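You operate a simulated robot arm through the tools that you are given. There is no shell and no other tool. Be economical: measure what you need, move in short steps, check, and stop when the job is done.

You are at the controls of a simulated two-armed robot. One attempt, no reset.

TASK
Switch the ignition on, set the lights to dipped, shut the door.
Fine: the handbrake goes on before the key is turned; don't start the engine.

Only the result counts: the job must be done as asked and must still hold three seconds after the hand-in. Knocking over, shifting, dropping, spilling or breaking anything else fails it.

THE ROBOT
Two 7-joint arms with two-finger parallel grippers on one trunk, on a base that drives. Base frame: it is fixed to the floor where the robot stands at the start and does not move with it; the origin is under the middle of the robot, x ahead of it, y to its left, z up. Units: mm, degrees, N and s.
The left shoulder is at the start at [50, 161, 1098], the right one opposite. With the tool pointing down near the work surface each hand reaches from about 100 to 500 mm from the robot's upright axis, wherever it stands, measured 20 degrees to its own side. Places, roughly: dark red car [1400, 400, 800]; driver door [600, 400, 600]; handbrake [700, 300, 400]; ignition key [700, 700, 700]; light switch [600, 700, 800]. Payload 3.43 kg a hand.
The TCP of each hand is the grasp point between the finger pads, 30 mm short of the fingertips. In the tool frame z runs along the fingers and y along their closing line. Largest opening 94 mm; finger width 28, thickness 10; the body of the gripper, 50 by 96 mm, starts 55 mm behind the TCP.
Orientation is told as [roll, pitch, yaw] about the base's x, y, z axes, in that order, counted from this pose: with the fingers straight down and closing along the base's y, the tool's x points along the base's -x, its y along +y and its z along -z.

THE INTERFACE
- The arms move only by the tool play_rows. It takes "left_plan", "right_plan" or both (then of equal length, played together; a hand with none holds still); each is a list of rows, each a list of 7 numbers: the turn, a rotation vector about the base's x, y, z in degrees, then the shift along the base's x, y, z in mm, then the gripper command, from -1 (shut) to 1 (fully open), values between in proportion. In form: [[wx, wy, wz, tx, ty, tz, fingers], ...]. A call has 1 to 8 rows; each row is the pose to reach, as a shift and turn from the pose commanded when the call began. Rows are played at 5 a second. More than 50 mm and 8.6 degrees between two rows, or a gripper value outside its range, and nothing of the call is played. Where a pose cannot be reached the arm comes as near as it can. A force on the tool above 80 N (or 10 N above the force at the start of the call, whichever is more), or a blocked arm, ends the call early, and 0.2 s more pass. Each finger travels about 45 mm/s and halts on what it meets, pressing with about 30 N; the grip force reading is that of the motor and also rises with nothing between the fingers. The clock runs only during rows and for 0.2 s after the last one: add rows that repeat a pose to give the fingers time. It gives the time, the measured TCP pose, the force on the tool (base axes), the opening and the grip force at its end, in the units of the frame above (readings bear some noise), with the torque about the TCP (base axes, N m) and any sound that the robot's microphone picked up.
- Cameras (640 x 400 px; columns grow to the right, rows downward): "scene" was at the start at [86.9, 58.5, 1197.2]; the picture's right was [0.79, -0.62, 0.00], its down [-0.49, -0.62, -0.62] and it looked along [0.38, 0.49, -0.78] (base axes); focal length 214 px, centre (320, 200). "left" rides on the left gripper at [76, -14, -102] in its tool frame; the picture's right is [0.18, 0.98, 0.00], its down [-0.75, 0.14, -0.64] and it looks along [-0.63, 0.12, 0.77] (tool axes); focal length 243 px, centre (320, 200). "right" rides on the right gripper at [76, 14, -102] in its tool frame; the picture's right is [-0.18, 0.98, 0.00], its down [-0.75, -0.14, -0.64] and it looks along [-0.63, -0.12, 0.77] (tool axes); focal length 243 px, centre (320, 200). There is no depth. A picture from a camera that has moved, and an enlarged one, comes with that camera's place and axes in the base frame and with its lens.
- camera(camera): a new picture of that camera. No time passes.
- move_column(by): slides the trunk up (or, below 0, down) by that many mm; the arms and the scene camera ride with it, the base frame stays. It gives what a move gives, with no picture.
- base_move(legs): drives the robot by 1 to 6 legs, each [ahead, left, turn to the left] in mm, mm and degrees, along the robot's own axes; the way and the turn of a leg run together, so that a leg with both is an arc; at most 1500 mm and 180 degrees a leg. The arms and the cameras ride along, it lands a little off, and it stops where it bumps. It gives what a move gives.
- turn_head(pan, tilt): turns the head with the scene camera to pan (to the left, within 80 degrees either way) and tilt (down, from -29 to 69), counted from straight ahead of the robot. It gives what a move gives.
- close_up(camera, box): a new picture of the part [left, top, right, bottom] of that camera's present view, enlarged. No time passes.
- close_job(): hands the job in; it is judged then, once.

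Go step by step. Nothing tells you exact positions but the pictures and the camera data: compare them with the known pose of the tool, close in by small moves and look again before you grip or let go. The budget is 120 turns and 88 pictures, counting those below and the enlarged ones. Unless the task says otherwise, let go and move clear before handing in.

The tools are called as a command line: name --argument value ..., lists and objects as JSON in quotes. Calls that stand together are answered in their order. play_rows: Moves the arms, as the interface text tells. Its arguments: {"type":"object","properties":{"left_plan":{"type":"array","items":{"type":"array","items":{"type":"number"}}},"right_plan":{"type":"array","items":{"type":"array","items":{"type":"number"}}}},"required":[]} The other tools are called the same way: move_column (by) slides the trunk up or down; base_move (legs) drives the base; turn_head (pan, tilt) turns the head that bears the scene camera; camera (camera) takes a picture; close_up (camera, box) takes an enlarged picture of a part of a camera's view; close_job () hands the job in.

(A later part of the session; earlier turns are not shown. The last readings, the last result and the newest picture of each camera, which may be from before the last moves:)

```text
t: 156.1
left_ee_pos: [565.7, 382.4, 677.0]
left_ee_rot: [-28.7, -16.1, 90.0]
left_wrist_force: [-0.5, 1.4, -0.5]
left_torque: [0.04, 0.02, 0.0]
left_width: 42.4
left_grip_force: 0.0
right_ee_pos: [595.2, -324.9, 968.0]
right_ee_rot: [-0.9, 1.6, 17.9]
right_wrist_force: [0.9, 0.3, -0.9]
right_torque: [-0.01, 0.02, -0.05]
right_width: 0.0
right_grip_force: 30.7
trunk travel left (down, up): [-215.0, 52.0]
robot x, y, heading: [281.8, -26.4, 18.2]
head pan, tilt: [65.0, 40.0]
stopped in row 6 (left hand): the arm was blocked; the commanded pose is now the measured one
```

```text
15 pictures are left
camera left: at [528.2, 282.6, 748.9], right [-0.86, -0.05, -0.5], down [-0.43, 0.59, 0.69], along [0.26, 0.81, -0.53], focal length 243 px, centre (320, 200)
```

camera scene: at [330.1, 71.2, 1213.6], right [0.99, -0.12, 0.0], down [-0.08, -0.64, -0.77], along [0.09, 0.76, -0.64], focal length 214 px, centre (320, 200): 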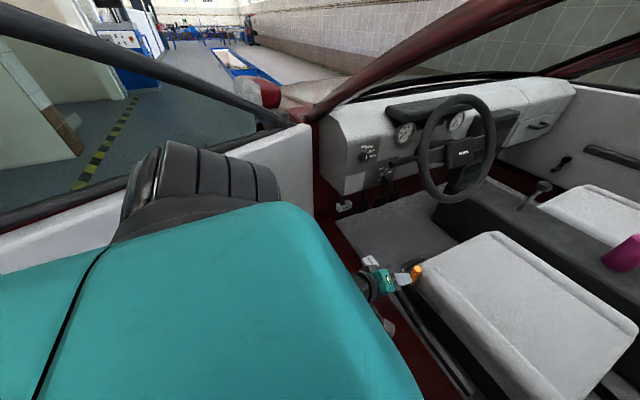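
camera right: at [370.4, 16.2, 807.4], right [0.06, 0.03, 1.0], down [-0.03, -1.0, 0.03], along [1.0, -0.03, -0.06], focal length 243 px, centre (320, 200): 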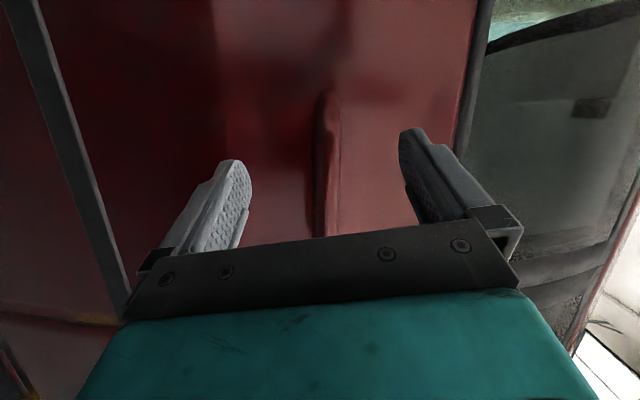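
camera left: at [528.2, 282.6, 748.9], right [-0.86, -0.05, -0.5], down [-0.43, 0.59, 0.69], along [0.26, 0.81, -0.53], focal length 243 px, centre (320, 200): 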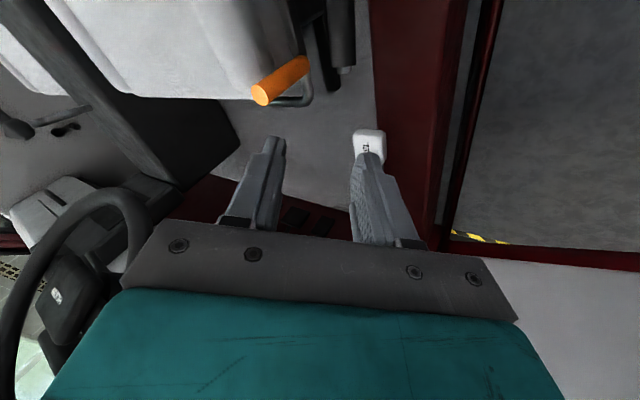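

The elbow seems to hit the opened door panel on the left. I slide right again where it's free and finish pitching the hand down there.

base_move --legs '[[-15, -120, 0]]'

play_rows --left_plan '[[3, 6, 4, 0, -5, -10, -0.1], [6, 12, 8, 0, -10, -20, -0.1], [9, 16, 12, 5, -15, -35, -0.1], [12, 17, 17, 15, -20, -50, -0.1], [14, 18, 21, 25, -25, -65, -0.1], [14, 18, 21, 35, -25, -80, -0.1]]'

camera --camera "left"

```text
t: 157.3
left_ee_pos: [587.6, 265.8, 677.3]
left_ee_rot: [-28.6, -16.2, 89.8]
left_wrist_force: [0.4, -0.5, -0.1]
left_torque: [0.0, -0.02, -0.01]
left_width: 42.3
left_grip_force: 0.1
right_ee_pos: [616.4, -443.0, 967.5]
right_ee_rot: [-1.0, 1.5, 17.7]
right_wrist_force: [0.2, -0.5, 0.0]
right_torque: [0.02, -0.01, -0.03]
right_width: 0.1
right_grip_force: 29.8
trunk travel left (down, up): [-215.0, 52.0]
robot x, y, heading: [301.5, -138.5, 18.0]
head pan, tilt: [65.0, 40.0]
```

```text
t: 158.0
left_ee_pos: [553.0, 338.9, 666.3]
left_ee_rot: [-11.5, -32.4, 90.8]
left_wrist_force: [0.0, -0.6, 0.0]
left_torque: [-0.02, 0.01, 0.0]
left_width: 42.2
left_grip_force: 0.1
right_ee_pos: [617.1, -442.6, 967.1]
right_ee_rot: [-0.8, 1.5, 17.7]
right_wrist_force: [0.0, 0.1, 0.8]
right_torque: [-0.01, -0.01, 0.05]
right_width: 0.0
right_grip_force: 29.6
trunk travel left (down, up): [-215.0, 52.0]
robot x, y, heading: [300.7, -139.5, 17.8]
head pan, tilt: [65.0, 40.0]
stopped in row 3 (left hand): the arm was blocked; the commanded pose is now the measured one
```

```text
14 pictures are left
camera left: at [547.1, 218.9, 714.0], right [-0.96, -0.06, -0.26], down [-0.27, 0.31, 0.91], along [0.02, 0.95, -0.32], focal length 243 px, centre (320, 200)
```

left: 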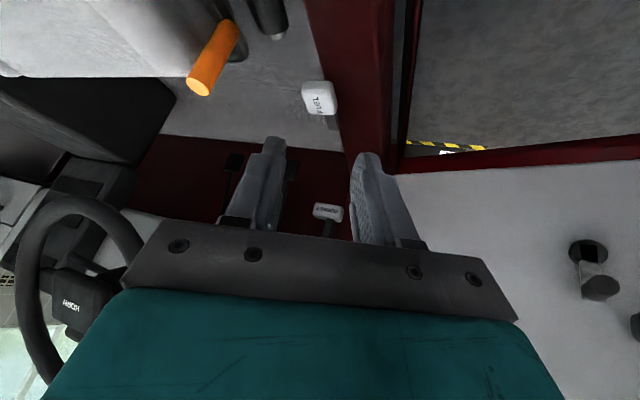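

The fingers now point forward-down toward the dash, which is in fact a natural approach for the lever from behind. I rotate about 28° so the fingers close across the bar in that pose.

play_rows --left_plan '[[-1.1, 2.3, 6.6, 0, -5, 0, -0.1], [-2.2, 4.6, 13.3, 0, -10, 0, -0.1], [-3.2, 7, 20, 0, -15, 0, -0.1], [-4.3, 9.3, 26.6, 0, -20, 0, -0.1], [-4.3, 9.3, 26.6, 0, -20, 0, -0.1]]'

play_rows --left_plan '[[0, 0, 0, 15, 0, -10, -0.1], [0, 0, 0, 30, 0, -20, -0.1], [0, 0, 0, 45, 5, -30, -0.1], [0, 0, 0, 60, 10, -40, -0.1], [0, 0, 0, 75, 15, -50, -0.1], [0, 0, 0, 90, 20, -60, -0.1]]'

```text
t: 158.8
left_ee_pos: [513.8, 400.2, 689.0]
left_ee_rot: [-1.3, -39.3, 104.5]
left_wrist_force: [-0.2, 0.8, 0.7]
left_torque: [0.03, -0.04, 0.02]
left_width: 42.6
left_grip_force: 0.1
right_ee_pos: [615.8, -441.9, 967.3]
right_ee_rot: [-0.8, 1.6, 17.7]
right_wrist_force: [0.3, 0.7, 0.2]
right_torque: [-0.02, 0.02, -0.03]
right_width: 0.1
right_grip_force: 30.1
trunk travel left (down, up): [-215.0, 52.0]
robot x, y, heading: [303.6, -146.6, 18.3]
head pan, tilt: [65.0, 40.0]
stopped in row 3 (left hand): the arm was blocked; the commanded pose is now the measured one
```

```text
t: 160.2
left_ee_pos: [603.2, 421.4, 628.1]
left_ee_rot: [-1.3, -39.2, 104.5]
left_wrist_force: [-0.1, -0.4, -0.5]
left_torque: [0.01, 0.02, -0.01]
left_width: 42.4
left_grip_force: 0.1
right_ee_pos: [616.0, -441.8, 967.8]
right_ee_rot: [-0.8, 1.6, 17.7]
right_wrist_force: [0.4, -0.1, 1.3]
right_torque: [-0.01, 0.0, 0.0]
right_width: 0.0
right_grip_force: 30.2
trunk travel left (down, up): [-215.0, 52.0]
robot x, y, heading: [305.1, -141.3, 18.0]
head pan, tilt: [65.0, 40.0]
```

The arm now moves freely in this pose. I move to a point behind and above the grip and look.

play_rows --left_plan '[[0, 0, 2, 15, -20, 0, -0.1], [0, 0, 4, 30, -40, 0, -0.1], [0, 0, 6, 45, -60, 0, -0.1], [0, 0, 7, 60, -80, -5, -0.1], [0, 0, 7, 75, -98, -15, -0.1], [0, 0, 7, 85, -110, -28, -0.1]]'

camera --camera "left"

```text
t: 161.6
left_ee_pos: [654.1, 329.6, 626.2]
left_ee_rot: [-1.3, -39.2, 111.5]
left_wrist_force: [0.7, -0.4, 0.7]
left_torque: [-0.02, -0.01, 0.0]
left_width: 42.0
left_grip_force: 0.1
left hand out of reach, approached as far as the arm can: row 4, 5, 6
right_ee_pos: [615.5, -442.7, 967.3]
right_ee_rot: [-0.9, 1.6, 17.8]
right_wrist_force: [-0.5, 0.2, -0.7]
right_torque: [0.02, 0.04, -0.02]
right_width: 0.2
right_grip_force: 30.1
trunk travel left (down, up): [-215.0, 52.0]
robot x, y, heading: [303.4, -140.7, 18.0]
head pan, tilt: [65.0, 40.0]
```

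```text
13 pictures are left
camera left: at [710.2, 216.7, 657.4], right [-0.87, -0.48, -0.13], down [-0.21, 0.11, 0.97], along [-0.45, 0.87, -0.2], focal length 243 px, centre (320, 200)
```

left: 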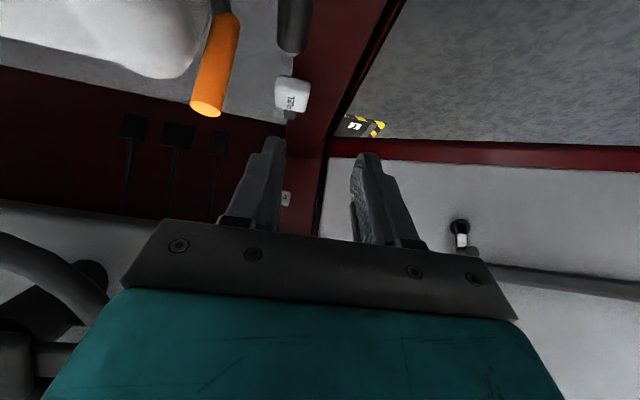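

The lever's front end shows at ≈[653, 444, 450], matching my estimate. I bring the base a little closer and use the trunk to lower the hand toward the grip.

base_move --legs '[[40, 30, 0]]'

move_column --by -80

turn_head --pan 38 --tilt 45

close_up --camera "scene" --box '[220, 120, 460, 300]'

camera --camera "left"

```text
t: 162.5
left_ee_pos: [683.0, 369.8, 625.1]
left_ee_rot: [-1.1, -39.2, 111.4]
left_wrist_force: [-0.5, 0.1, -1.2]
left_torque: [-0.01, -0.02, -0.02]
left_width: 42.1
left_grip_force: 0.0
right_ee_pos: [645.8, -401.0, 967.8]
right_ee_rot: [-0.9, 1.6, 17.8]
right_wrist_force: [0.2, -0.7, -0.3]
right_torque: [0.03, 0.01, 0.01]
right_width: 0.0
right_grip_force: 30.1
trunk travel left (down, up): [-215.0, 52.0]
robot x, y, heading: [330.8, -100.4, 18.1]
head pan, tilt: [65.0, 40.0]
```

```text
t: 163.7
left_ee_pos: [683.4, 369.7, 546.2]
left_ee_rot: [-1.3, -39.1, 111.5]
left_wrist_force: [-1.3, 0.3, 0.3]
left_torque: [-0.04, -0.01, -0.02]
left_width: 42.5
left_grip_force: 0.0
right_ee_pos: [643.8, -401.8, 887.6]
right_ee_rot: [-0.9, 1.5, 17.8]
right_wrist_force: [0.5, -0.5, -0.7]
right_torque: [0.02, -0.01, -0.02]
right_width: 0.0
right_grip_force: 29.2
trunk travel left (down, up): [-135.0, 132.0]
robot x, y, heading: [331.7, -102.0, 18.2]
head pan, tilt: [65.0, 40.0]
```

```text
t: 164.6
left_ee_pos: [682.8, 370.0, 545.6]
left_ee_rot: [-1.3, -39.2, 111.4]
left_wrist_force: [0.4, -0.3, -0.5]
left_torque: [0.01, 0.01, 0.0]
left_width: 42.2
left_grip_force: 0.1
right_ee_pos: [645.4, -400.8, 888.4]
right_ee_rot: [-0.9, 1.5, 17.7]
right_wrist_force: [0.3, -0.4, 0.2]
right_torque: [-0.02, 0.0, -0.01]
right_width: 0.1
right_grip_force: 30.1
trunk travel left (down, up): [-135.0, 132.0]
robot x, y, heading: [332.4, -99.6, 18.1]
head pan, tilt: [38.0, 45.0]
```

```text
2.22 times, centred on (340, 210) of scene
camera zoom: at [415.9, -21.0, 1216.4], right [0.83, -0.56, 0.0], down [-0.4, -0.59, -0.71], along [0.4, 0.59, -0.71], focal length 477 px, centre (276, 178)
```

zoom: 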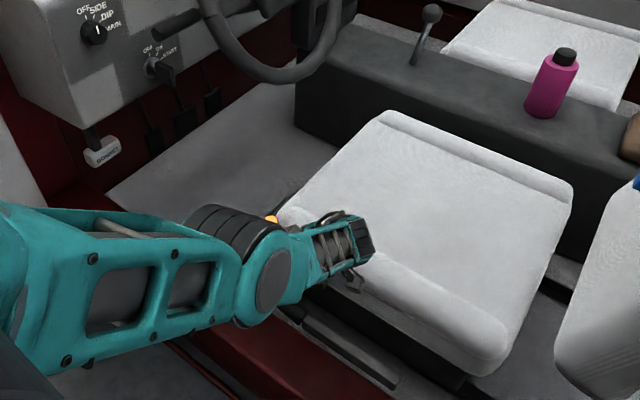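

```text
11 pictures are left
camera left: at [738.1, 258.1, 577.2], right [-0.87, -0.48, -0.13], down [-0.21, 0.11, 0.97], along [-0.45, 0.87, -0.2], focal length 243 px, centre (320, 200)
```

left: 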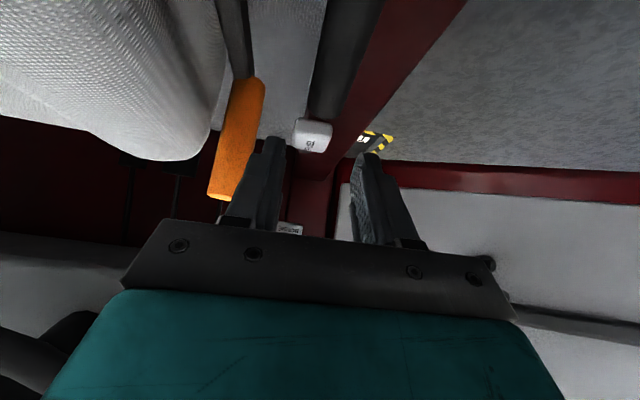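

The finger line is within ~4 mm of the bar. I open the fingers a bit more and lower with the trunk in two steps.

play_rows --left_plan '[[0, 0, 0, -3, -1, 0, 0.2], [0, 0, 0, -3, -1, 0, 0.2]]'

move_column --by -60

camera --camera "left"

```text
t: 165.2
left_ee_pos: [679.6, 368.2, 545.0]
left_ee_rot: [-1.3, -39.2, 111.5]
left_wrist_force: [-0.3, -0.4, 0.5]
left_torque: [-0.01, -0.02, 0.02]
left_width: 56.4
left_grip_force: 0.0
right_ee_pos: [645.3, -400.0, 886.6]
right_ee_rot: [-0.9, 1.6, 17.8]
right_wrist_force: [-0.1, 0.3, -0.4]
right_torque: [-0.03, 0.0, -0.02]
right_width: 0.0
right_grip_force: 29.9
trunk travel left (down, up): [-135.0, 132.0]
robot x, y, heading: [329.5, -100.4, 18.3]
head pan, tilt: [38.0, 45.0]
```

```text
t: 166.2
left_ee_pos: [679.4, 368.4, 486.3]
left_ee_rot: [-1.3, -39.2, 111.5]
left_wrist_force: [-0.7, 0.2, 0.4]
left_torque: [-0.03, -0.01, -0.01]
left_width: 56.3
left_grip_force: 0.1
right_ee_pos: [644.4, -401.2, 826.7]
right_ee_rot: [-0.9, 1.6, 17.9]
right_wrist_force: [-1.0, 0.5, 0.6]
right_torque: [-0.01, -0.02, 0.01]
right_width: 0.0
right_grip_force: 30.4
trunk travel left (down, up): [-75.0, 192.0]
robot x, y, heading: [331.8, -101.3, 18.0]
head pan, tilt: [38.0, 45.0]
```

```text
10 pictures are left
camera left: at [734.9, 256.9, 517.2], right [-0.87, -0.48, -0.13], down [-0.21, 0.11, 0.97], along [-0.45, 0.87, -0.2], focal length 243 px, centre (320, 200)
```

left: 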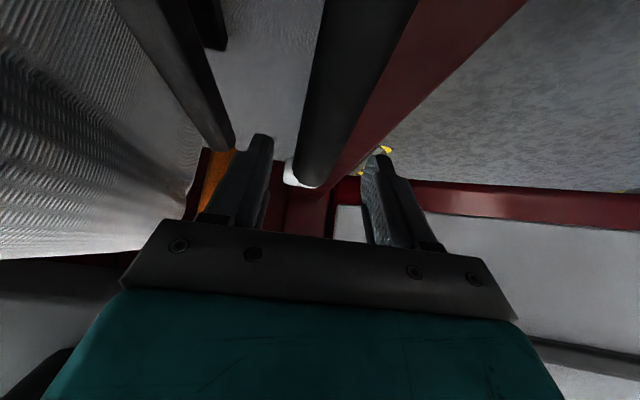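

The bar lies squarely between the fingers. I lower 38 mm more and close.

move_column --by -38

play_rows --left_plan '[[0, 0, 0, 0, 0, 0, -0.3], [0, 0, 0, 0, 0, 0, -1], [0, 0, 0, 0, 0, 0, -1], [0, 0, 0, 0, 0, 0, -1], [0, 0, 0, 0, 0, 0, -1]]'

```text
t: 167.0
left_ee_pos: [678.0, 369.2, 447.8]
left_ee_rot: [-1.2, -39.3, 111.4]
left_wrist_force: [0.5, -0.8, -0.3]
left_torque: [0.0, -0.05, -0.02]
left_width: 56.4
left_grip_force: 0.0
right_ee_pos: [644.5, -401.4, 789.6]
right_ee_rot: [-0.9, 1.6, 17.9]
right_wrist_force: [0.0, -0.4, -0.2]
right_torque: [-0.01, -0.01, 0.0]
right_width: 0.0
right_grip_force: 30.7
trunk travel left (down, up): [-37.0, 230.0]
robot x, y, heading: [331.1, -103.3, 18.0]
head pan, tilt: [38.0, 45.0]
```

```text
t: 168.2
left_ee_pos: [679.0, 368.4, 447.3]
left_ee_rot: [-1.0, -39.3, 111.4]
left_wrist_force: [-8.7, -4.2, 3.5]
left_torque: [0.03, 0.07, -0.09]
left_width: 35.8
left_grip_force: 45.1
right_ee_pos: [645.4, -400.9, 789.4]
right_ee_rot: [-0.9, 1.6, 17.8]
right_wrist_force: [-0.1, 0.6, -0.3]
right_torque: [-0.03, -0.01, 0.0]
right_width: 0.0
right_grip_force: 30.0
trunk travel left (down, up): [-37.0, 230.0]
robot x, y, heading: [332.5, -101.5, 17.9]
head pan, tilt: [38.0, 45.0]
```

The grip is held at 35.8 mm. I lift it along an arc about its rear pivot.

play_rows --left_plan '[[0, 0, 0, 0.5, -1.5, 8, -1], [0, 0, 0, 1.2, -3, 16, -1], [0, 0, 0, 2, -5, 24, -1], [0, 0, 0, 3, -7.5, 32, -1], [0, 0, 0, 4, -10, 40, -1], [0, 0, 0, 5.5, -13.5, 50, -1], [0, 0, 0, 7, -17.5, 60, -1]]'

close_up --camera "scene" --box '[220, 120, 460, 300]'

```text
t: 169.8
left_ee_pos: [683.6, 353.6, 507.9]
left_ee_rot: [-1.0, -39.3, 111.3]
left_wrist_force: [-20.6, 4.3, -4.6]
left_torque: [1.02, 0.98, -1.16]
left_width: 32.8
left_grip_force: 45.4
right_ee_pos: [645.8, -401.3, 789.3]
right_ee_rot: [-0.9, 1.6, 17.8]
right_wrist_force: [0.7, -0.2, -0.4]
right_torque: [0.03, 0.01, -0.01]
right_width: 0.0
right_grip_force: 30.1
trunk travel left (down, up): [-37.0, 230.0]
robot x, y, heading: [330.3, -102.8, 17.9]
head pan, tilt: [38.0, 45.0]
```

```text
2.22 times, centred on (340, 210) of scene
camera zoom: at [415.6, -20.7, 1118.4], right [0.83, -0.56, 0.0], down [-0.4, -0.59, -0.71], along [0.4, 0.59, -0.71], focal length 477 px, centre (276, 178)
```

zoom: 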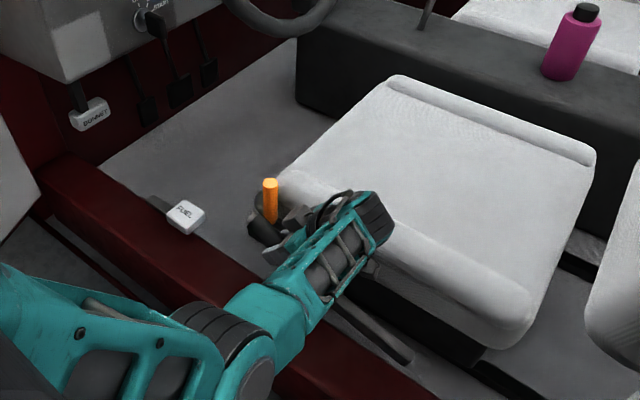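

The lever comes up with the hand. I continue lifting with a slight lateral correction, watching for resistance or clicks.

play_rows --left_plan '[[0, 0, 0, -3, -5, 8, -1], [0, 0, 0, -4, -9, 17, -1], [0, 0, 0, -4, -14, 26, -1], [0, 0, 0, -2, -20, 35, -1], [0, 0, 0, 0, -26, 44, -1], [0, 0, 0, 2, -32, 52, -1], [0, 0, 0, 5, -39, 60, -1]]'

```text
t: 171.4
left_ee_pos: [691.0, 328.9, 566.0]
left_ee_rot: [-1.8, -40.1, 111.7]
left_wrist_force: [32.6, 0.6, -39.1]
left_torque: [-0.94, 0.18, -1.61]
left_width: 33.0
left_grip_force: 44.4
right_ee_pos: [646.7, -399.8, 787.9]
right_ee_rot: [-0.9, 1.9, 17.7]
right_wrist_force: [0.2, 0.2, -0.5]
right_torque: [-0.02, -0.02, -0.02]
right_width: 0.2
right_grip_force: 30.4
trunk travel left (down, up): [-37.0, 230.0]
robot x, y, heading: [327.1, -98.2, 17.7]
head pan, tilt: [38.0, 45.0]
```

Resistance is rising (39 N down), so it may be near its top. I pull slightly further, then relax and look.

play_rows --left_plan '[[0, 0, 0, -2, -2, 6, -1], [0, 0, 0, -3, -5, 12, -1], [0, 0, 0, -4, -8, 18, -1]]'

close_up --camera "scene" --box '[240, 120, 440, 270]'

```text
t: 172.4
left_ee_pos: [685.6, 345.8, 606.5]
left_ee_rot: [-4.5, -42.7, 115.6]
left_wrist_force: [-0.3, 0.2, -0.5]
left_torque: [-0.01, -0.03, 0.01]
left_width: 0.0
left_grip_force: 32.8
right_ee_pos: [644.8, -400.1, 790.2]
right_ee_rot: [-0.9, 1.6, 17.9]
right_wrist_force: [0.1, 0.5, 0.1]
right_torque: [0.02, 0.0, 0.0]
right_width: 0.0
right_grip_force: 30.0
trunk travel left (down, up): [-37.0, 230.0]
robot x, y, heading: [336.0, -103.6, 17.7]
head pan, tilt: [38.0, 45.0]
stopped in row 3 (left hand): the arm was blocked; the commanded pose is now the measured one
```

```text
2.67 times, centred on (340, 195) of scene
camera zoom: at [415.3, -20.6, 1118.6], right [0.83, -0.56, 0.0], down [-0.39, -0.59, -0.71], along [0.39, 0.59, -0.71], focal length 572 px, centre (267, 213)
```

zoom: 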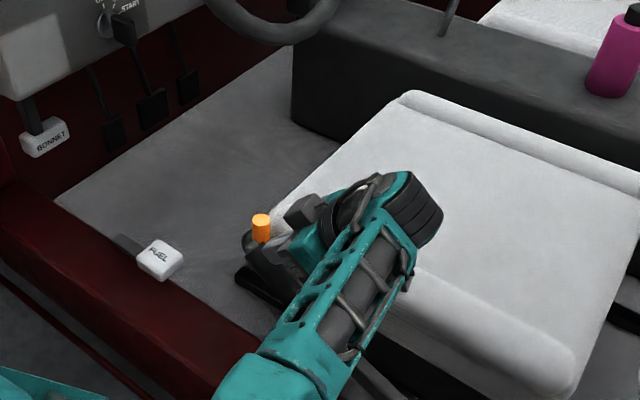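

The hand slipped off at the top end. I raise the trunk to lift the hand clear and see where the lever stands.

move_column --by 130

camera --camera "left"

```text
t: 174.0
left_ee_pos: [685.8, 345.4, 734.5]
left_ee_rot: [-4.4, -42.7, 115.4]
left_wrist_force: [-0.6, 0.2, 0.3]
left_torque: [0.01, -0.01, -0.03]
left_width: 0.2
left_grip_force: 33.1
right_ee_pos: [645.0, -401.1, 918.5]
right_ee_rot: [-1.0, 1.6, 18.0]
right_wrist_force: [0.8, -0.1, -0.7]
right_torque: [0.04, -0.02, 0.03]
right_width: 0.0
right_grip_force: 29.8
trunk travel left (down, up): [-167.0, 100.0]
robot x, y, heading: [329.8, -98.5, 18.0]
head pan, tilt: [38.0, 45.0]
```

```text
7 pictures are left
camera left: at [744.5, 233.2, 759.1], right [-0.85, -0.5, -0.18], down [-0.23, 0.03, 0.97], along [-0.48, 0.87, -0.14], focal length 243 px, centre (320, 200)
```

left: 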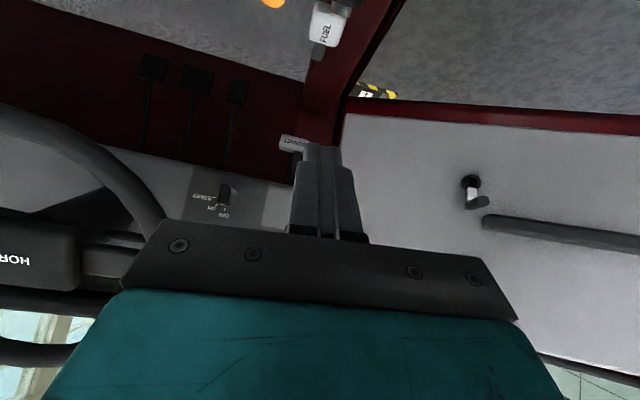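

The key shows at about [670, 775, 717] and the light knob I put at [565, 742, 840]. I check the lever with the scene camera.

close_up --camera "scene" --box '[200, 100, 480, 310]'

```text
1.90 times, centred on (340, 205) of scene
camera zoom: at [415.5, -20.7, 1248.3], right [0.83, -0.56, 0.0], down [-0.39, -0.59, -0.71], along [0.39, 0.59, -0.71], focal length 408 px, centre (282, 190)
```

zoom: 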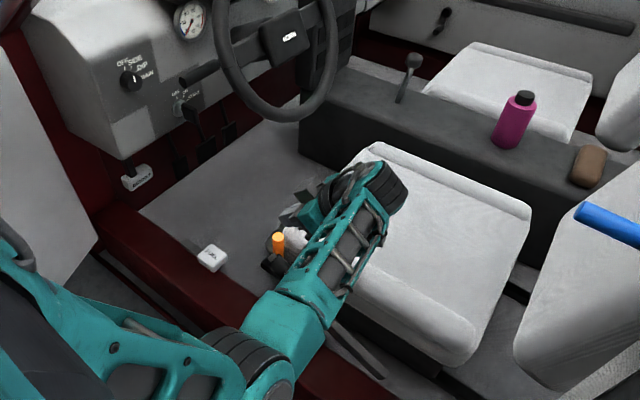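

The arm still hides the lever. I raise the hand, level its fingers toward the dash and move it forward, which also uncovers the lever.

play_rows --left_plan '[[6.5, 2.6, -2.5, -5, 12, 15, -1], [13, 5.2, -5, -10, 24, 30, -1], [19.6, 7.8, -7.5, -15, 38, 45, -1], [26, 10.4, -10, -20, 52, 55, -1], [32.6, 13, -12.5, -25, 66, 60, -1], [39, 15.6, -15, -30, 80, 66, -1], [43, 17.2, -17, -35, 95, 66, -1]]'

close_up --camera "scene" --box '[200, 100, 480, 310]'

```text
t: 175.6
left_ee_pos: [649.5, 439.2, 800.1]
left_ee_rot: [66.7, -85.7, 28.0]
left_wrist_force: [0.5, -0.8, 0.3]
left_torque: [0.0, 0.0, -0.02]
left_width: 0.0
left_grip_force: 33.5
right_ee_pos: [644.7, -400.5, 919.0]
right_ee_rot: [-0.9, 1.6, 17.8]
right_wrist_force: [0.2, 0.9, 0.5]
right_torque: [-0.01, -0.04, 0.01]
right_width: 0.0
right_grip_force: 29.8
trunk travel left (down, up): [-167.0, 100.0]
robot x, y, heading: [331.6, -96.1, 17.9]
head pan, tilt: [38.0, 45.0]
```

```text
1.90 times, centred on (340, 205) of scene
camera zoom: at [415.3, -20.6, 1248.4], right [0.83, -0.56, 0.0], down [-0.39, -0.59, -0.71], along [0.39, 0.59, -0.71], focal length 408 px, centre (282, 190)
```

zoom: 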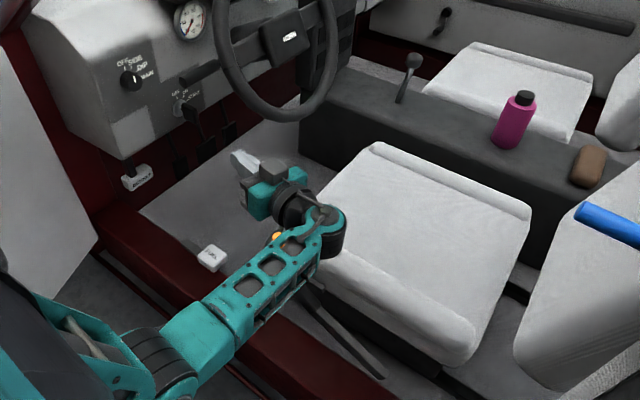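

The lever now stands raised about 32° and stays up: the handbrake is on. Next the key; I slide the base left toward the dash with the hand kept back.

play_rows --left_plan '[[0, 0, 0, 0, -25, 0, -1], [0, 0, 0, 5, -45, 0, 0], [0, 0, 0, 5, -45, 0, 0.2]]'

base_move --legs '[[-10, 80, 0], [0, 70, 0], [0, 60, 0]]'

```text
t: 176.4
left_ee_pos: [654.5, 393.6, 800.9]
left_ee_rot: [66.4, -85.8, 28.4]
left_wrist_force: [-0.2, -0.7, -0.2]
left_torque: [0.03, -0.03, -0.01]
left_width: 49.1
left_grip_force: 0.0
right_ee_pos: [645.2, -399.9, 918.9]
right_ee_rot: [-0.9, 1.6, 18.0]
right_wrist_force: [-0.2, -1.2, -0.1]
right_torque: [-0.01, -0.02, 0.02]
right_width: 0.0
right_grip_force: 29.6
trunk travel left (down, up): [-167.0, 100.0]
robot x, y, heading: [332.8, -102.1, 18.1]
head pan, tilt: [38.0, 45.0]
```

```text
t: 178.6
left_ee_pos: [579.5, 591.4, 802.0]
left_ee_rot: [65.5, -85.8, 29.3]
left_wrist_force: [0.5, 0.2, 0.5]
left_torque: [-0.01, 0.03, 0.02]
left_width: 56.6
left_grip_force: 0.1
right_ee_pos: [569.6, -204.7, 919.9]
right_ee_rot: [-0.9, 1.6, 17.8]
right_wrist_force: [-0.6, 0.3, -0.4]
right_torque: [-0.03, -0.01, 0.0]
right_width: 0.3
right_grip_force: 30.0
trunk travel left (down, up): [-167.0, 100.0]
robot x, y, heading: [257.7, 95.6, 18.1]
head pan, tilt: [38.0, 45.0]
```

The robot reached [258, 96] without contact. I lower the trunk so the hand is at key height and approach to about 70 mm short of the key.

move_column --by -83

play_rows --left_plan '[[0, 0, 2, 20, 5, 0, 0.2], [0, 0, 4, 40, 15, 0, 0.2], [0, 0, 6, 60, 30, 0, 0.2], [0, 0, 8, 80, 50, 0, 0.2], [0, 0, 8, 95, 75, 0, 0.2]]'

camera --camera "left"

```text
t: 179.8
left_ee_pos: [580.5, 590.9, 718.3]
left_ee_rot: [65.9, -85.8, 28.9]
left_wrist_force: [0.3, 1.2, 0.8]
left_torque: [0.02, -0.01, -0.01]
left_width: 56.5
left_grip_force: 0.3
right_ee_pos: [569.9, -203.5, 835.9]
right_ee_rot: [-0.9, 1.6, 17.9]
right_wrist_force: [0.1, -0.2, 0.0]
right_torque: [-0.04, 0.03, 0.0]
right_width: 0.0
right_grip_force: 30.0
trunk travel left (down, up): [-84.0, 183.0]
robot x, y, heading: [260.7, 97.2, 18.1]
head pan, tilt: [38.0, 45.0]
```

```text
t: 181.0
left_ee_pos: [669.5, 663.9, 722.5]
left_ee_rot: [65.2, -85.9, 37.6]
left_wrist_force: [0.8, -0.2, 0.3]
left_torque: [-0.03, 0.02, 0.01]
left_width: 56.5
left_grip_force: 0.0
left hand out of reach, approached as far as the arm can: row 5
right_ee_pos: [570.2, -202.6, 836.7]
right_ee_rot: [-1.1, 1.7, 17.8]
right_wrist_force: [0.6, 0.2, 0.2]
right_torque: [0.02, -0.01, -0.02]
right_width: 0.3
right_grip_force: 29.8
trunk travel left (down, up): [-84.0, 183.0]
robot x, y, heading: [255.0, 97.0, 17.9]
head pan, tilt: [38.0, 45.0]
```

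```text
4 pictures are left
camera left: at [700.8, 563.0, 649.6], right [-0.97, -0.22, -0.12], down [0.05, -0.62, 0.78], along [-0.25, 0.75, 0.61], focal length 243 px, centre (320, 200)
```

left: 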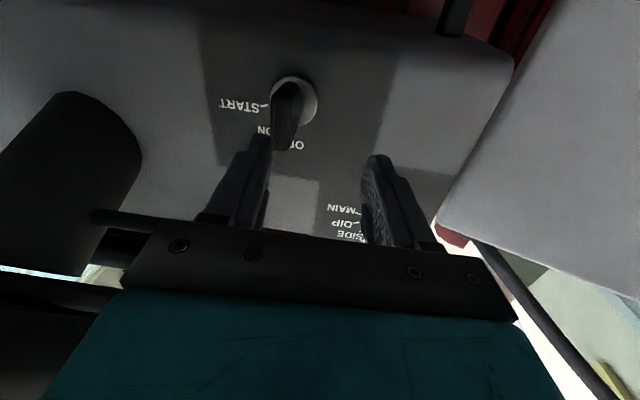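

The key is clear in view: keyhole ≈[662, 793, 717], bow vertical (OFF) around [674, 742, 717]. I creep the base ahead and left so that the open fingers come around the bow.

base_move --legs '[[12, 0, 0], [0, 35, 0]]'

```text
t: 182.2
left_ee_pos: [669.8, 700.7, 722.0]
left_ee_rot: [66.0, -85.8, 37.0]
left_wrist_force: [0.4, 0.1, 0.2]
left_torque: [-0.05, 0.01, 0.06]
left_width: 57.5
left_grip_force: 0.5
right_ee_pos: [570.4, -166.6, 835.6]
right_ee_rot: [-0.9, 1.6, 17.9]
right_wrist_force: [-0.1, 0.0, 0.4]
right_torque: [0.02, -0.03, -0.04]
right_width: 0.0
right_grip_force: 30.1
trunk travel left (down, up): [-84.0, 183.0]
robot x, y, heading: [255.4, 134.3, 18.0]
head pan, tilt: [38.0, 45.0]
```

No contact. I continue another 32 mm left with a small arm correction.

base_move --legs '[[3, 32, 0]]'

play_rows --left_plan '[[0, 0, 0, 4, 2, -3, 0.2], [0, 0, 0, 8, 4, -5, 0.2], [0, 0, 0, 11, 6, -5, 0.2]]'

camera --camera "left"

```text
t: 183.1
left_ee_pos: [662.4, 732.0, 723.2]
left_ee_rot: [66.2, -85.9, 36.5]
left_wrist_force: [5.8, 3.9, -1.3]
left_torque: [0.06, -0.07, 0.17]
left_width: 60.3
left_grip_force: 3.7
right_ee_pos: [564.7, -135.4, 836.2]
right_ee_rot: [-1.0, 1.6, 17.9]
right_wrist_force: [-1.3, 0.3, -0.1]
right_torque: [0.01, 0.02, 0.0]
right_width: 0.0
right_grip_force: 29.6
trunk travel left (down, up): [-84.0, 183.0]
robot x, y, heading: [247.8, 164.9, 18.2]
head pan, tilt: [38.0, 45.0]
```

```text
t: 183.9
left_ee_pos: [663.6, 733.0, 724.4]
left_ee_rot: [66.2, -85.9, 36.6]
left_wrist_force: [2.3, -0.9, -0.2]
left_torque: [-0.03, 0.0, 0.01]
left_width: 58.6
left_grip_force: 1.4
left hand out of reach, approached as far as the arm can: row 1, 2, 3
right_ee_pos: [564.8, -134.5, 836.6]
right_ee_rot: [-1.0, 1.7, 17.8]
right_wrist_force: [-0.4, 0.4, 0.7]
right_torque: [0.01, -0.03, -0.01]
right_width: 0.0
right_grip_force: 29.9
trunk travel left (down, up): [-84.0, 183.0]
robot x, y, heading: [250.3, 165.4, 18.0]
head pan, tilt: [38.0, 45.0]
```

```text
3 pictures are left
camera left: at [695.2, 632.9, 650.8], right [-0.97, -0.22, -0.12], down [0.05, -0.62, 0.78], along [-0.25, 0.75, 0.62], focal length 243 px, centre (320, 200)
```

left: 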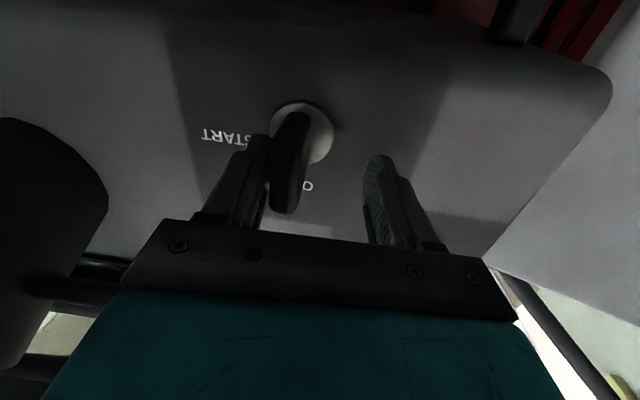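

The bow is between the fingers but close to the right-hand one. I nudge the base ahead to centre the fingers on it.

base_move --legs '[[18, -2, 0]]'

```text
t: 184.6
left_ee_pos: [664.4, 735.7, 724.8]
left_ee_rot: [66.9, -86.0, 35.9]
left_wrist_force: [0.0, -0.2, -0.5]
left_torque: [0.01, -0.01, 0.0]
left_width: 56.8
left_grip_force: 0.2
right_ee_pos: [565.7, -135.3, 835.3]
right_ee_rot: [-0.9, 1.6, 18.0]
right_wrist_force: [-0.2, 0.7, 0.9]
right_torque: [0.03, 0.01, 0.01]
right_width: 0.1
right_grip_force: 30.7
trunk travel left (down, up): [-84.0, 183.0]
robot x, y, heading: [250.9, 164.8, 18.1]
head pan, tilt: [38.0, 45.0]
stopped in leg 1: the robot was blocked; the commanded pose is now the measured one
```

Blocked by the rocker. I back out a little, lower the trunk for more horizontal reach, raise the hand back and shift it 20 mm, then re-enter.

base_move --legs '[[0, -45, 0]]'

move_column --by -75

play_rows --left_plan '[[0, 0, 0, 0, 0, 20, 0.2], [0, 0, 0, 4, 1, 40, 0.2], [0, 0, 0, 9, 3, 58, 0.2], [0, 0, 0, 15, 4, 68, 0.2], [0, 0, 0, 20, 5, 68, 0.2], [0, 0, 0, 20, 5, 68, 0.2]]'

```text
t: 185.5
left_ee_pos: [679.2, 691.6, 724.6]
left_ee_rot: [67.2, -86.0, 35.8]
left_wrist_force: [-0.4, 0.2, -1.2]
left_torque: [-0.02, 0.0, 0.01]
left_width: 56.4
left_grip_force: 0.2
right_ee_pos: [580.0, -179.4, 835.8]
right_ee_rot: [-0.8, 1.7, 17.9]
right_wrist_force: [0.4, 0.2, -0.4]
right_torque: [0.01, 0.02, -0.03]
right_width: 0.1
right_grip_force: 30.1
trunk travel left (down, up): [-84.0, 183.0]
robot x, y, heading: [266.5, 121.0, 18.3]
head pan, tilt: [38.0, 45.0]
```

```text
t: 186.7
left_ee_pos: [678.5, 691.5, 649.5]
left_ee_rot: [66.9, -86.0, 36.0]
left_wrist_force: [0.0, -0.8, 0.5]
left_torque: [-0.01, 0.01, -0.02]
left_width: 56.4
left_grip_force: 0.1
right_ee_pos: [579.7, -178.0, 761.8]
right_ee_rot: [-0.9, 1.6, 17.9]
right_wrist_force: [0.6, -0.3, 0.3]
right_torque: [-0.04, -0.02, 0.0]
right_width: 0.1
right_grip_force: 29.8
trunk travel left (down, up): [-9.0, 258.0]
robot x, y, heading: [263.6, 118.7, 18.3]
head pan, tilt: [38.0, 45.0]
```

```text
t: 188.1
left_ee_pos: [698.7, 695.6, 717.6]
left_ee_rot: [66.7, -86.0, 36.2]
left_wrist_force: [0.2, -0.3, -0.4]
left_torque: [0.01, 0.01, -0.02]
left_width: 56.2
left_grip_force: 0.1
right_ee_pos: [581.4, -179.2, 761.0]
right_ee_rot: [-0.9, 1.6, 18.0]
right_wrist_force: [-0.6, 0.3, 0.2]
right_torque: [0.0, 0.0, -0.01]
right_width: 0.0
right_grip_force: 29.7
trunk travel left (down, up): [-9.0, 258.0]
robot x, y, heading: [267.2, 118.8, 18.1]
head pan, tilt: [38.0, 45.0]
```

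The reach is good now. I move the open fingers onto the bow at about [688, 739, 718] and close.

play_rows --left_plan '[[0, 0, 0, -2, 10, 0, 0.2], [0, 0, 0, -5, 22, 0, 0.2], [0, 0, 0, -8, 33, 0, 0.2], [0, 0, 0, -11, 43, 0, 0.2], [0, 0, 0, -11, 43, 0, -0.3], [0, 0, 0, -11, 43, 0, -1], [0, 0, 0, -11, 43, 0, -1], [0, 0, 0, -11, 43, 0, -1]]'

```text
t: 189.8
left_ee_pos: [681.7, 739.3, 719.0]
left_ee_rot: [69.1, -85.9, 35.0]
left_wrist_force: [-43.2, -26.5, 3.6]
left_torque: [-0.23, 0.11, 0.47]
left_width: 20.9
left_grip_force: 45.2
right_ee_pos: [578.1, -180.0, 762.2]
right_ee_rot: [-0.9, 1.5, 18.1]
right_wrist_force: [-0.5, -0.7, -0.6]
right_torque: [0.02, -0.03, -0.02]
right_width: 0.1
right_grip_force: 29.9
trunk travel left (down, up): [-9.0, 258.0]
robot x, y, heading: [269.8, 118.2, 18.2]
head pan, tilt: [38.0, 45.0]
```

The bow is gripped (21 mm) with some side load. I relax that and turn the key 45° clockwise toward ON.

play_rows --left_plan '[[0, 0, 0, -3, -1, 0, -1], [0, 0, 0, -7, -2, 0, -1], [-2.3, 6.6, 0, -7, -2, 0, -1], [-4.6, 13.2, 0, -7, -2, 0, -1], [-6.9, 19.8, 0, -7, -2, 0, -1], [-9.2, 26.4, 0, -7, -2, 0, -1], [-11.5, 33, 0, -7, -2, 0, -1], [-13.2, 37.8, 0, -7, -2, 0, -1]]'

```text
t: 191.7
left_ee_pos: [681.8, 737.8, 717.8]
left_ee_rot: [82.3, -45.9, 20.6]
left_wrist_force: [26.2, 32.7, -2.1]
left_torque: [1.56, 0.35, 1.04]
left_width: 21.6
left_grip_force: 45.2
right_ee_pos: [580.4, -177.8, 759.9]
right_ee_rot: [-1.0, 1.8, 17.9]
right_wrist_force: [-1.0, 0.4, -1.6]
right_torque: [0.04, -0.01, 0.05]
right_width: 0.0
right_grip_force: 29.6
trunk travel left (down, up): [-9.0, 258.0]
robot x, y, heading: [266.5, 120.6, 18.1]
head pan, tilt: [38.0, 45.0]
```

The hand has turned 40°. I add 4°, release and back off to see the key.

play_rows --left_plan '[[-0.7, 2, 0, 0, 0, 0, -1], [-1.4, 4, 0, 0, 0, 0, -1], [-1.4, 4, 0, 0, 0, 0, -0.3], [-1.4, 4, 0, 0, 0, 0, 0.3], [-1.4, 4, 0, 0, 0, 0, 0.4], [-1.4, 4, 0, 5, -15, 0, 0.4], [-1.4, 4, 0, 12, -35, 0, 0.4], [-1.4, 4, 0, 20, -65, 0, 0.4]]'

camera --camera "left"

```text
t: 193.4
left_ee_pos: [699.5, 672.3, 718.3]
left_ee_rot: [82.6, -41.7, 20.9]
left_wrist_force: [0.9, 0.2, -0.4]
left_torque: [0.03, 0.01, -0.01]
left_width: 65.8
left_grip_force: 0.1
right_ee_pos: [580.1, -179.1, 760.7]
right_ee_rot: [-0.9, 1.6, 17.9]
right_wrist_force: [1.0, 0.2, -0.3]
right_torque: [0.04, 0.02, -0.01]
right_width: 0.0
right_grip_force: 30.0
trunk travel left (down, up): [-9.0, 258.0]
robot x, y, heading: [265.6, 121.4, 17.9]
head pan, tilt: [38.0, 45.0]
```

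```text
2 pictures are left
camera left: at [682.9, 555.3, 666.8], right [-0.78, -0.16, 0.6], down [0.61, -0.43, 0.67], along [0.15, 0.89, 0.43], focal length 243 px, centre (320, 200)
```

left: 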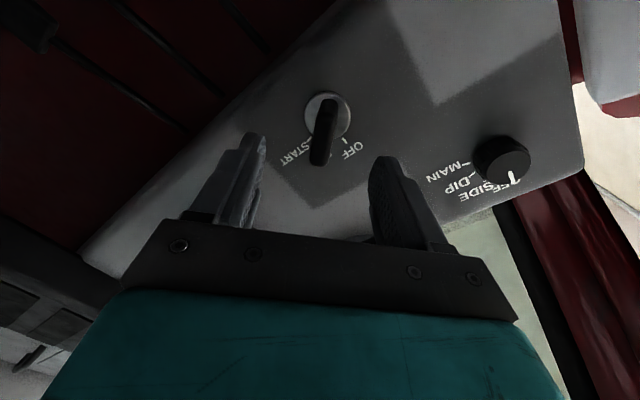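

The key now points to ON between OFF and START. The light knob is at ≈[565, 739, 838], pointer on OFF; DIP should be about 60° clockwise. I roll the hand back 60°, move left, then up in front of the knob.

play_rows --left_plan '[[2.5, -7.2, 0, -5, -15, 0, 0.6], [5, -14.3, 0, -15, -30, 0, 0.8], [7.5, -21.5, 0, -30, -35, 0, 0.8], [10, -28.6, 0, -48, -35, 0, 0.8], [12.5, -35.8, 0, -66, -35, 0, 0.8], [15, -43, 0, -84, -35, 0, 0.8], [17.5, -50, 0, -102, -35, 0, 0.8], [19.8, -56.6, 0, -114, -35, 0, 0.8]]'

play_rows --left_plan '[[0, 0, 0, 0, 0, 35, 0.8], [0, 0, 0, 0, 0, 70, 0.8], [0, 0, 0, 0, 0, 105, 0.8], [0, 0, 0, 0, 5, 120, 0.8], [0, 0, 0, 0, 20, 120, 0.8], [0, 0, 0, 0, 35, 120, 0.8]]'

camera --camera "left"

```text
t: 195.2
left_ee_pos: [586.7, 637.1, 719.2]
left_ee_rot: [-91.2, -78.0, -166.2]
left_wrist_force: [0.0, -1.0, -0.1]
left_torque: [-0.01, 0.0, -0.02]
left_width: 84.5
left_grip_force: 0.1
right_ee_pos: [579.3, -179.0, 760.8]
right_ee_rot: [-1.0, 1.7, 17.9]
right_wrist_force: [0.1, -0.2, -0.6]
right_torque: [-0.04, 0.03, 0.0]
right_width: 0.1
right_grip_force: 29.7
trunk travel left (down, up): [-9.0, 258.0]
robot x, y, heading: [271.1, 120.6, 18.1]
head pan, tilt: [38.0, 45.0]
```

```text
t: 196.7
left_ee_pos: [586.0, 671.4, 837.8]
left_ee_rot: [-91.0, -78.1, -166.4]
left_wrist_force: [0.4, -0.4, -0.1]
left_torque: [0.0, 0.03, 0.01]
left_width: 84.5
left_grip_force: 0.0
right_ee_pos: [579.8, -179.6, 761.9]
right_ee_rot: [-0.9, 1.7, 17.8]
right_wrist_force: [0.2, 0.9, 0.6]
right_torque: [-0.01, 0.01, -0.03]
right_width: 0.0
right_grip_force: 29.9
trunk travel left (down, up): [-9.0, 258.0]
robot x, y, heading: [264.0, 119.3, 18.2]
head pan, tilt: [38.0, 45.0]
```

```text
1 pictures are left
camera left: at [636.8, 578.9, 766.4], right [-0.9, -0.2, -0.38], down [-0.14, -0.69, 0.71], along [-0.41, 0.69, 0.6], focal length 243 px, centre (320, 200)
```

left: 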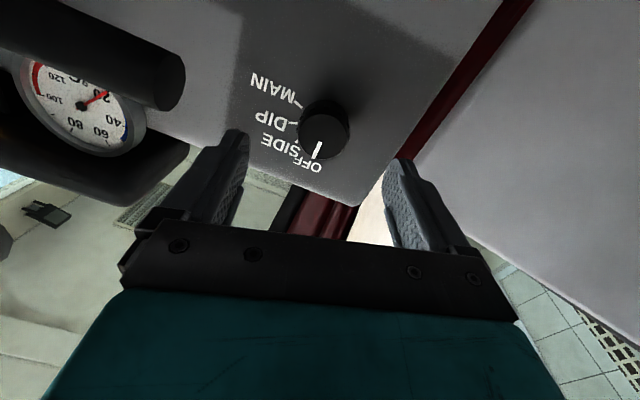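

The knob face is straight ahead of the fingers, ~65 mm beyond the TCP. I advance 52 mm and close on it.

play_rows --left_plan '[[0, 0, 0, -4, 17, 0, 0.8], [0, 0, 0, -8, 34, 0, 0.8], [0, 0, 0, -12, 51, 0, 0.8], [0, 0, 0, -12, 51, 0, 0.2], [0, 0, 0, -12, 51, 0, -1], [0, 0, 0, -12, 51, 0, -1], [0, 0, 0, -12, 51, 0, -1]]'

```text
t: 197.9
left_ee_pos: [570.5, 715.5, 834.5]
left_ee_rot: [-87.7, -78.1, -168.4]
left_wrist_force: [-14.3, -8.6, -0.2]
left_torque: [-0.01, 0.02, -1.06]
left_width: 55.4
left_grip_force: 11.6
right_ee_pos: [578.9, -182.2, 761.6]
right_ee_rot: [-0.9, 1.5, 17.9]
right_wrist_force: [0.0, -0.2, -0.2]
right_torque: [0.04, 0.0, 0.03]
right_width: 0.0
right_grip_force: 29.7
trunk travel left (down, up): [-9.0, 258.0]
robot x, y, heading: [263.6, 119.4, 17.9]
head pan, tilt: [38.0, 45.0]
stopped in row 6 (left hand): the force on the tool passed its limit (the readings are from after the stop); the commanded pose is now the measured one
```

Contact made while closing; I continue to close gently.

play_rows --left_plan '[[0, 0, 0, 0, 0, 0, -0.3], [0, 0, 0, 0, 0, 0, -1], [0, 0, 0, 0, 0, 0, -1], [0, 0, 0, 0, 0, 0, -1]]'

```text
t: 198.9
left_ee_pos: [573.8, 716.0, 835.3]
left_ee_rot: [-88.1, -78.1, -168.7]
left_wrist_force: [-0.4, -22.2, 4.1]
left_torque: [-0.53, -0.21, 1.11]
left_width: 37.6
left_grip_force: 44.9
right_ee_pos: [579.1, -182.0, 759.8]
right_ee_rot: [-0.7, 1.5, 17.9]
right_wrist_force: [-0.2, 0.0, -0.1]
right_torque: [-0.01, 0.04, 0.0]
right_width: 0.0
right_grip_force: 29.8
trunk travel left (down, up): [-9.0, 258.0]
robot x, y, heading: [265.8, 118.8, 17.8]
head pan, tilt: [38.0, 45.0]
```

The knob is held (37.6 mm). I turn it 64° clockwise to DIP.

play_rows --left_plan '[[-2.7, 7.5, 0, 0, 0, 0, -1], [-5.4, 15, 0, 0, 0, 0, -1], [-8.2, 22.6, 0, 0, 0, 0, -1], [-10.9, 30.1, 0, 0, 0, 0, -1], [-13.6, 37.6, 0, 0, 0, 0, -1], [-16.3, 45.1, 0, 0, 0, 0, -1], [-19, 52.6, 0, 0, 0, 0, -1], [-21.8, 60.2, 0, 0, 0, 0, -1]]'

```text
t: 200.7
left_ee_pos: [575.4, 716.5, 836.3]
left_ee_rot: [82.7, -37.5, 21.8]
left_wrist_force: [9.3, -13.5, 11.8]
left_torque: [1.36, 0.31, 0.77]
left_width: 37.4
left_grip_force: 45.2
right_ee_pos: [579.6, -180.9, 759.0]
right_ee_rot: [-0.8, 1.6, 17.9]
right_wrist_force: [0.4, -0.2, -0.5]
right_torque: [0.04, 0.0, 0.0]
right_width: 0.3
right_grip_force: 29.9
trunk travel left (down, up): [-9.0, 258.0]
robot x, y, heading: [266.6, 119.5, 17.9]
head pan, tilt: [38.0, 45.0]
```

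The knob has followed 64°. I release, back off, and go to the earlier viewpoint from which both knob and key were visible, for the last picture.

play_rows --left_plan '[[0, 0, 0, 0, 0, 0, 0.2], [0, 0, 0, 0, 0, 0, 0.8], [0, 0, 0, 0, 0, 0, 0.8], [0, 0, 0, 6, -18, 0, 0.8], [0, 0, 0, 12, -40, 0, 0.8], [0, 0, 0, 15, -75, -10, 0.8], [0, 0, 0, 18, -80, -50, 0.6], [0, 0, 0, 25, -80, -85, 0.4]]'

play_rows --left_plan '[[0, 0, 0, 20, 0, -15, 0.4], [0, 0, 0, 50, 10, -30, 0.4], [0, 0, 0, 80, 20, -33, 0.4], [0, 0, 0, 98, 30, -33, 0.4]]'

camera --camera "left"

```text
t: 202.5
left_ee_pos: [597.1, 636.8, 748.7]
left_ee_rot: [82.3, -37.6, 22.2]
left_wrist_force: [0.6, 0.4, -0.4]
left_torque: [-0.06, 0.02, -0.01]
left_width: 65.9
left_grip_force: 0.0
right_ee_pos: [581.2, -180.9, 761.2]
right_ee_rot: [-1.0, 1.6, 17.9]
right_wrist_force: [0.0, 0.1, 0.9]
right_torque: [0.01, 0.01, 0.03]
right_width: 0.3
right_grip_force: 30.4
trunk travel left (down, up): [-9.0, 258.0]
robot x, y, heading: [267.7, 118.4, 18.1]
head pan, tilt: [38.0, 45.0]
```

```text
t: 203.5
left_ee_pos: [695.4, 668.4, 717.5]
left_ee_rot: [82.1, -37.6, 22.2]
left_wrist_force: [-0.3, -0.6, 0.2]
left_torque: [-0.03, 0.0, 0.01]
left_width: 65.8
left_grip_force: 0.0
right_ee_pos: [579.7, -179.9, 761.4]
right_ee_rot: [-0.9, 1.6, 17.9]
right_wrist_force: [-0.1, -0.4, 0.5]
right_torque: [-0.04, 0.0, -0.02]
right_width: 0.0
right_grip_force: 30.0
trunk travel left (down, up): [-9.0, 258.0]
robot x, y, heading: [266.3, 121.4, 17.9]
head pan, tilt: [38.0, 45.0]
```

```text
0 pictures are left
camera left: at [678.3, 549.1, 670.8], right [-0.74, -0.16, 0.66], down [0.66, -0.4, 0.64], along [0.16, 0.9, 0.4], focal length 243 px, centre (320, 200)
```

left: 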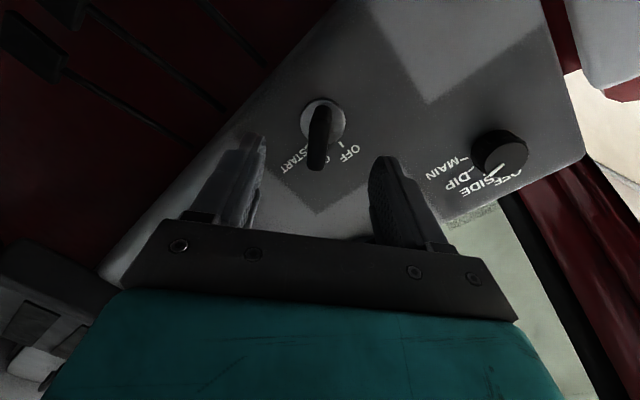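

Judging by the last picture the pointer has moved ~61° to DIP and the key is at ON. No pictures remain, so I now work by pose: first retract the left hand out of the cabin.

play_rows --left_plan '[[0, 0, 0, -10, -20, 0, -0.5], [0, 0, 0, -40, -40, 5, -1], [0, 0, 0, -75, -45, 20, -1], [0, 0, 0, -110, -50, 40, -1], [0, 0, 0, -140, -60, 60, -1], [0, 0, 0, -170, -75, 75, -1], [0, 0, 0, -195, -95, 90, -1], [0, 0, 0, -220, -110, 105, -1]]'

```text
t: 205.5
left_ee_pos: [471.8, 579.8, 849.5]
left_ee_rot: [91.9, -39.3, 16.9]
left_wrist_force: [0.3, -1.7, -1.1]
left_torque: [0.02, -0.02, -0.01]
left_width: 0.0
left_grip_force: 30.3
right_ee_pos: [579.0, -180.5, 760.9]
right_ee_rot: [-1.1, 1.6, 17.9]
right_wrist_force: [-0.4, -0.5, 0.1]
right_torque: [-0.03, 0.0, -0.03]
right_width: 0.0
right_grip_force: 30.1
trunk travel left (down, up): [-9.0, 258.0]
robot x, y, heading: [266.1, 122.4, 17.8]
head pan, tilt: [38.0, 45.0]
stopped in row 8 (left hand): the arm was blocked; the commanded pose is now the measured one
```

The hand is out at the opening plane. I slide the base right for elbow room, then retract further.

base_move --legs '[[-15, -120, 0], [0, -80, 0]]'

play_rows --left_plan '[[0, 0, 0, -15, -5, 10, -1], [0, 0, 0, -30, -10, 20, -1], [0, 0, 0, -50, -15, 30, -1], [0, 0, 0, -70, -25, 40, -1], [0, 0, 0, -90, -35, 40, -1], [0, 0, 0, -110, -45, 40, -1]]'

```text
t: 207.4
left_ee_pos: [521.0, 383.5, 848.8]
left_ee_rot: [91.9, -39.3, 17.1]
left_wrist_force: [-0.6, -0.8, -1.2]
left_torque: [-0.04, 0.0, 0.01]
left_width: 0.0
left_grip_force: 29.9
right_ee_pos: [628.0, -375.5, 760.8]
right_ee_rot: [-0.9, 1.6, 18.0]
right_wrist_force: [0.6, 0.0, -0.1]
right_torque: [0.01, 0.0, 0.0]
right_width: 0.0
right_grip_force: 29.9
trunk travel left (down, up): [-9.0, 258.0]
robot x, y, heading: [316.4, -74.6, 18.3]
head pan, tilt: [38.0, 45.0]
```

```text
t: 208.6
left_ee_pos: [437.6, 366.4, 918.4]
left_ee_rot: [103.5, -39.9, 9.5]
left_wrist_force: [0.7, 0.7, 0.1]
left_torque: [0.03, 0.02, 0.02]
left_width: 0.1
left_grip_force: 30.5
left hand out of reach, approached as far as the arm can: row 5
right_ee_pos: [627.7, -376.0, 760.7]
right_ee_rot: [-1.0, 1.6, 17.9]
right_wrist_force: [-0.6, 0.4, 0.3]
right_torque: [0.05, 0.04, -0.02]
right_width: 0.0
right_grip_force: 30.1
trunk travel left (down, up): [-9.0, 258.0]
robot x, y, heading: [313.8, -75.0, 18.3]
head pan, tilt: [38.0, 45.0]
stopped in row 5 (left hand): the arm was blocked; the commanded pose is now the measured one
```

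The left hand is clear at the opening plane. I drive back out along the car, keeping the feet away from the yellow chock.

base_move --legs '[[-50, -170, 0], [-50, -170, 0]]'

```text
t: 211.2
left_ee_pos: [449.5, 14.0, 917.1]
left_ee_rot: [103.5, -39.9, 9.3]
left_wrist_force: [0.2, 0.6, 0.6]
left_torque: [0.01, -0.01, 0.0]
left_width: 0.0
left_grip_force: 29.9
right_ee_pos: [638.3, -728.0, 761.5]
right_ee_rot: [-0.9, 1.6, 17.8]
right_wrist_force: [0.0, -0.2, 0.0]
right_torque: [0.02, 0.0, 0.01]
right_width: 0.1
right_grip_force: 30.1
trunk travel left (down, up): [-9.0, 258.0]
robot x, y, heading: [325.1, -431.2, 18.0]
head pan, tilt: [38.0, 45.0]
```

I back further to the rear of the door and turn left to face along the car.

base_move --legs '[[-75, -200, 0], [0, 0, 36], [0, 0, 36]]'

```text
t: 216.2
left_ee_pos: [-64.7, -376.9, 916.5]
left_ee_rot: [103.3, -40.0, 80.2]
left_wrist_force: [-0.3, -0.5, -0.4]
left_torque: [0.0, 0.0, 0.0]
left_width: 0.1
left_grip_force: 29.9
right_ee_pos: [703.5, -447.5, 761.4]
right_ee_rot: [-1.2, 1.9, 87.3]
right_wrist_force: [0.4, 0.9, 0.4]
right_torque: [0.02, -0.01, -0.02]
right_width: 0.0
right_grip_force: 30.5
trunk travel left (down, up): [-9.0, 258.0]
robot x, y, heading: [313.7, -640.5, 88.7]
head pan, tilt: [38.0, 45.0]
stopped in leg 3: the robot was blocked; the commanded pose is now the measured one
```

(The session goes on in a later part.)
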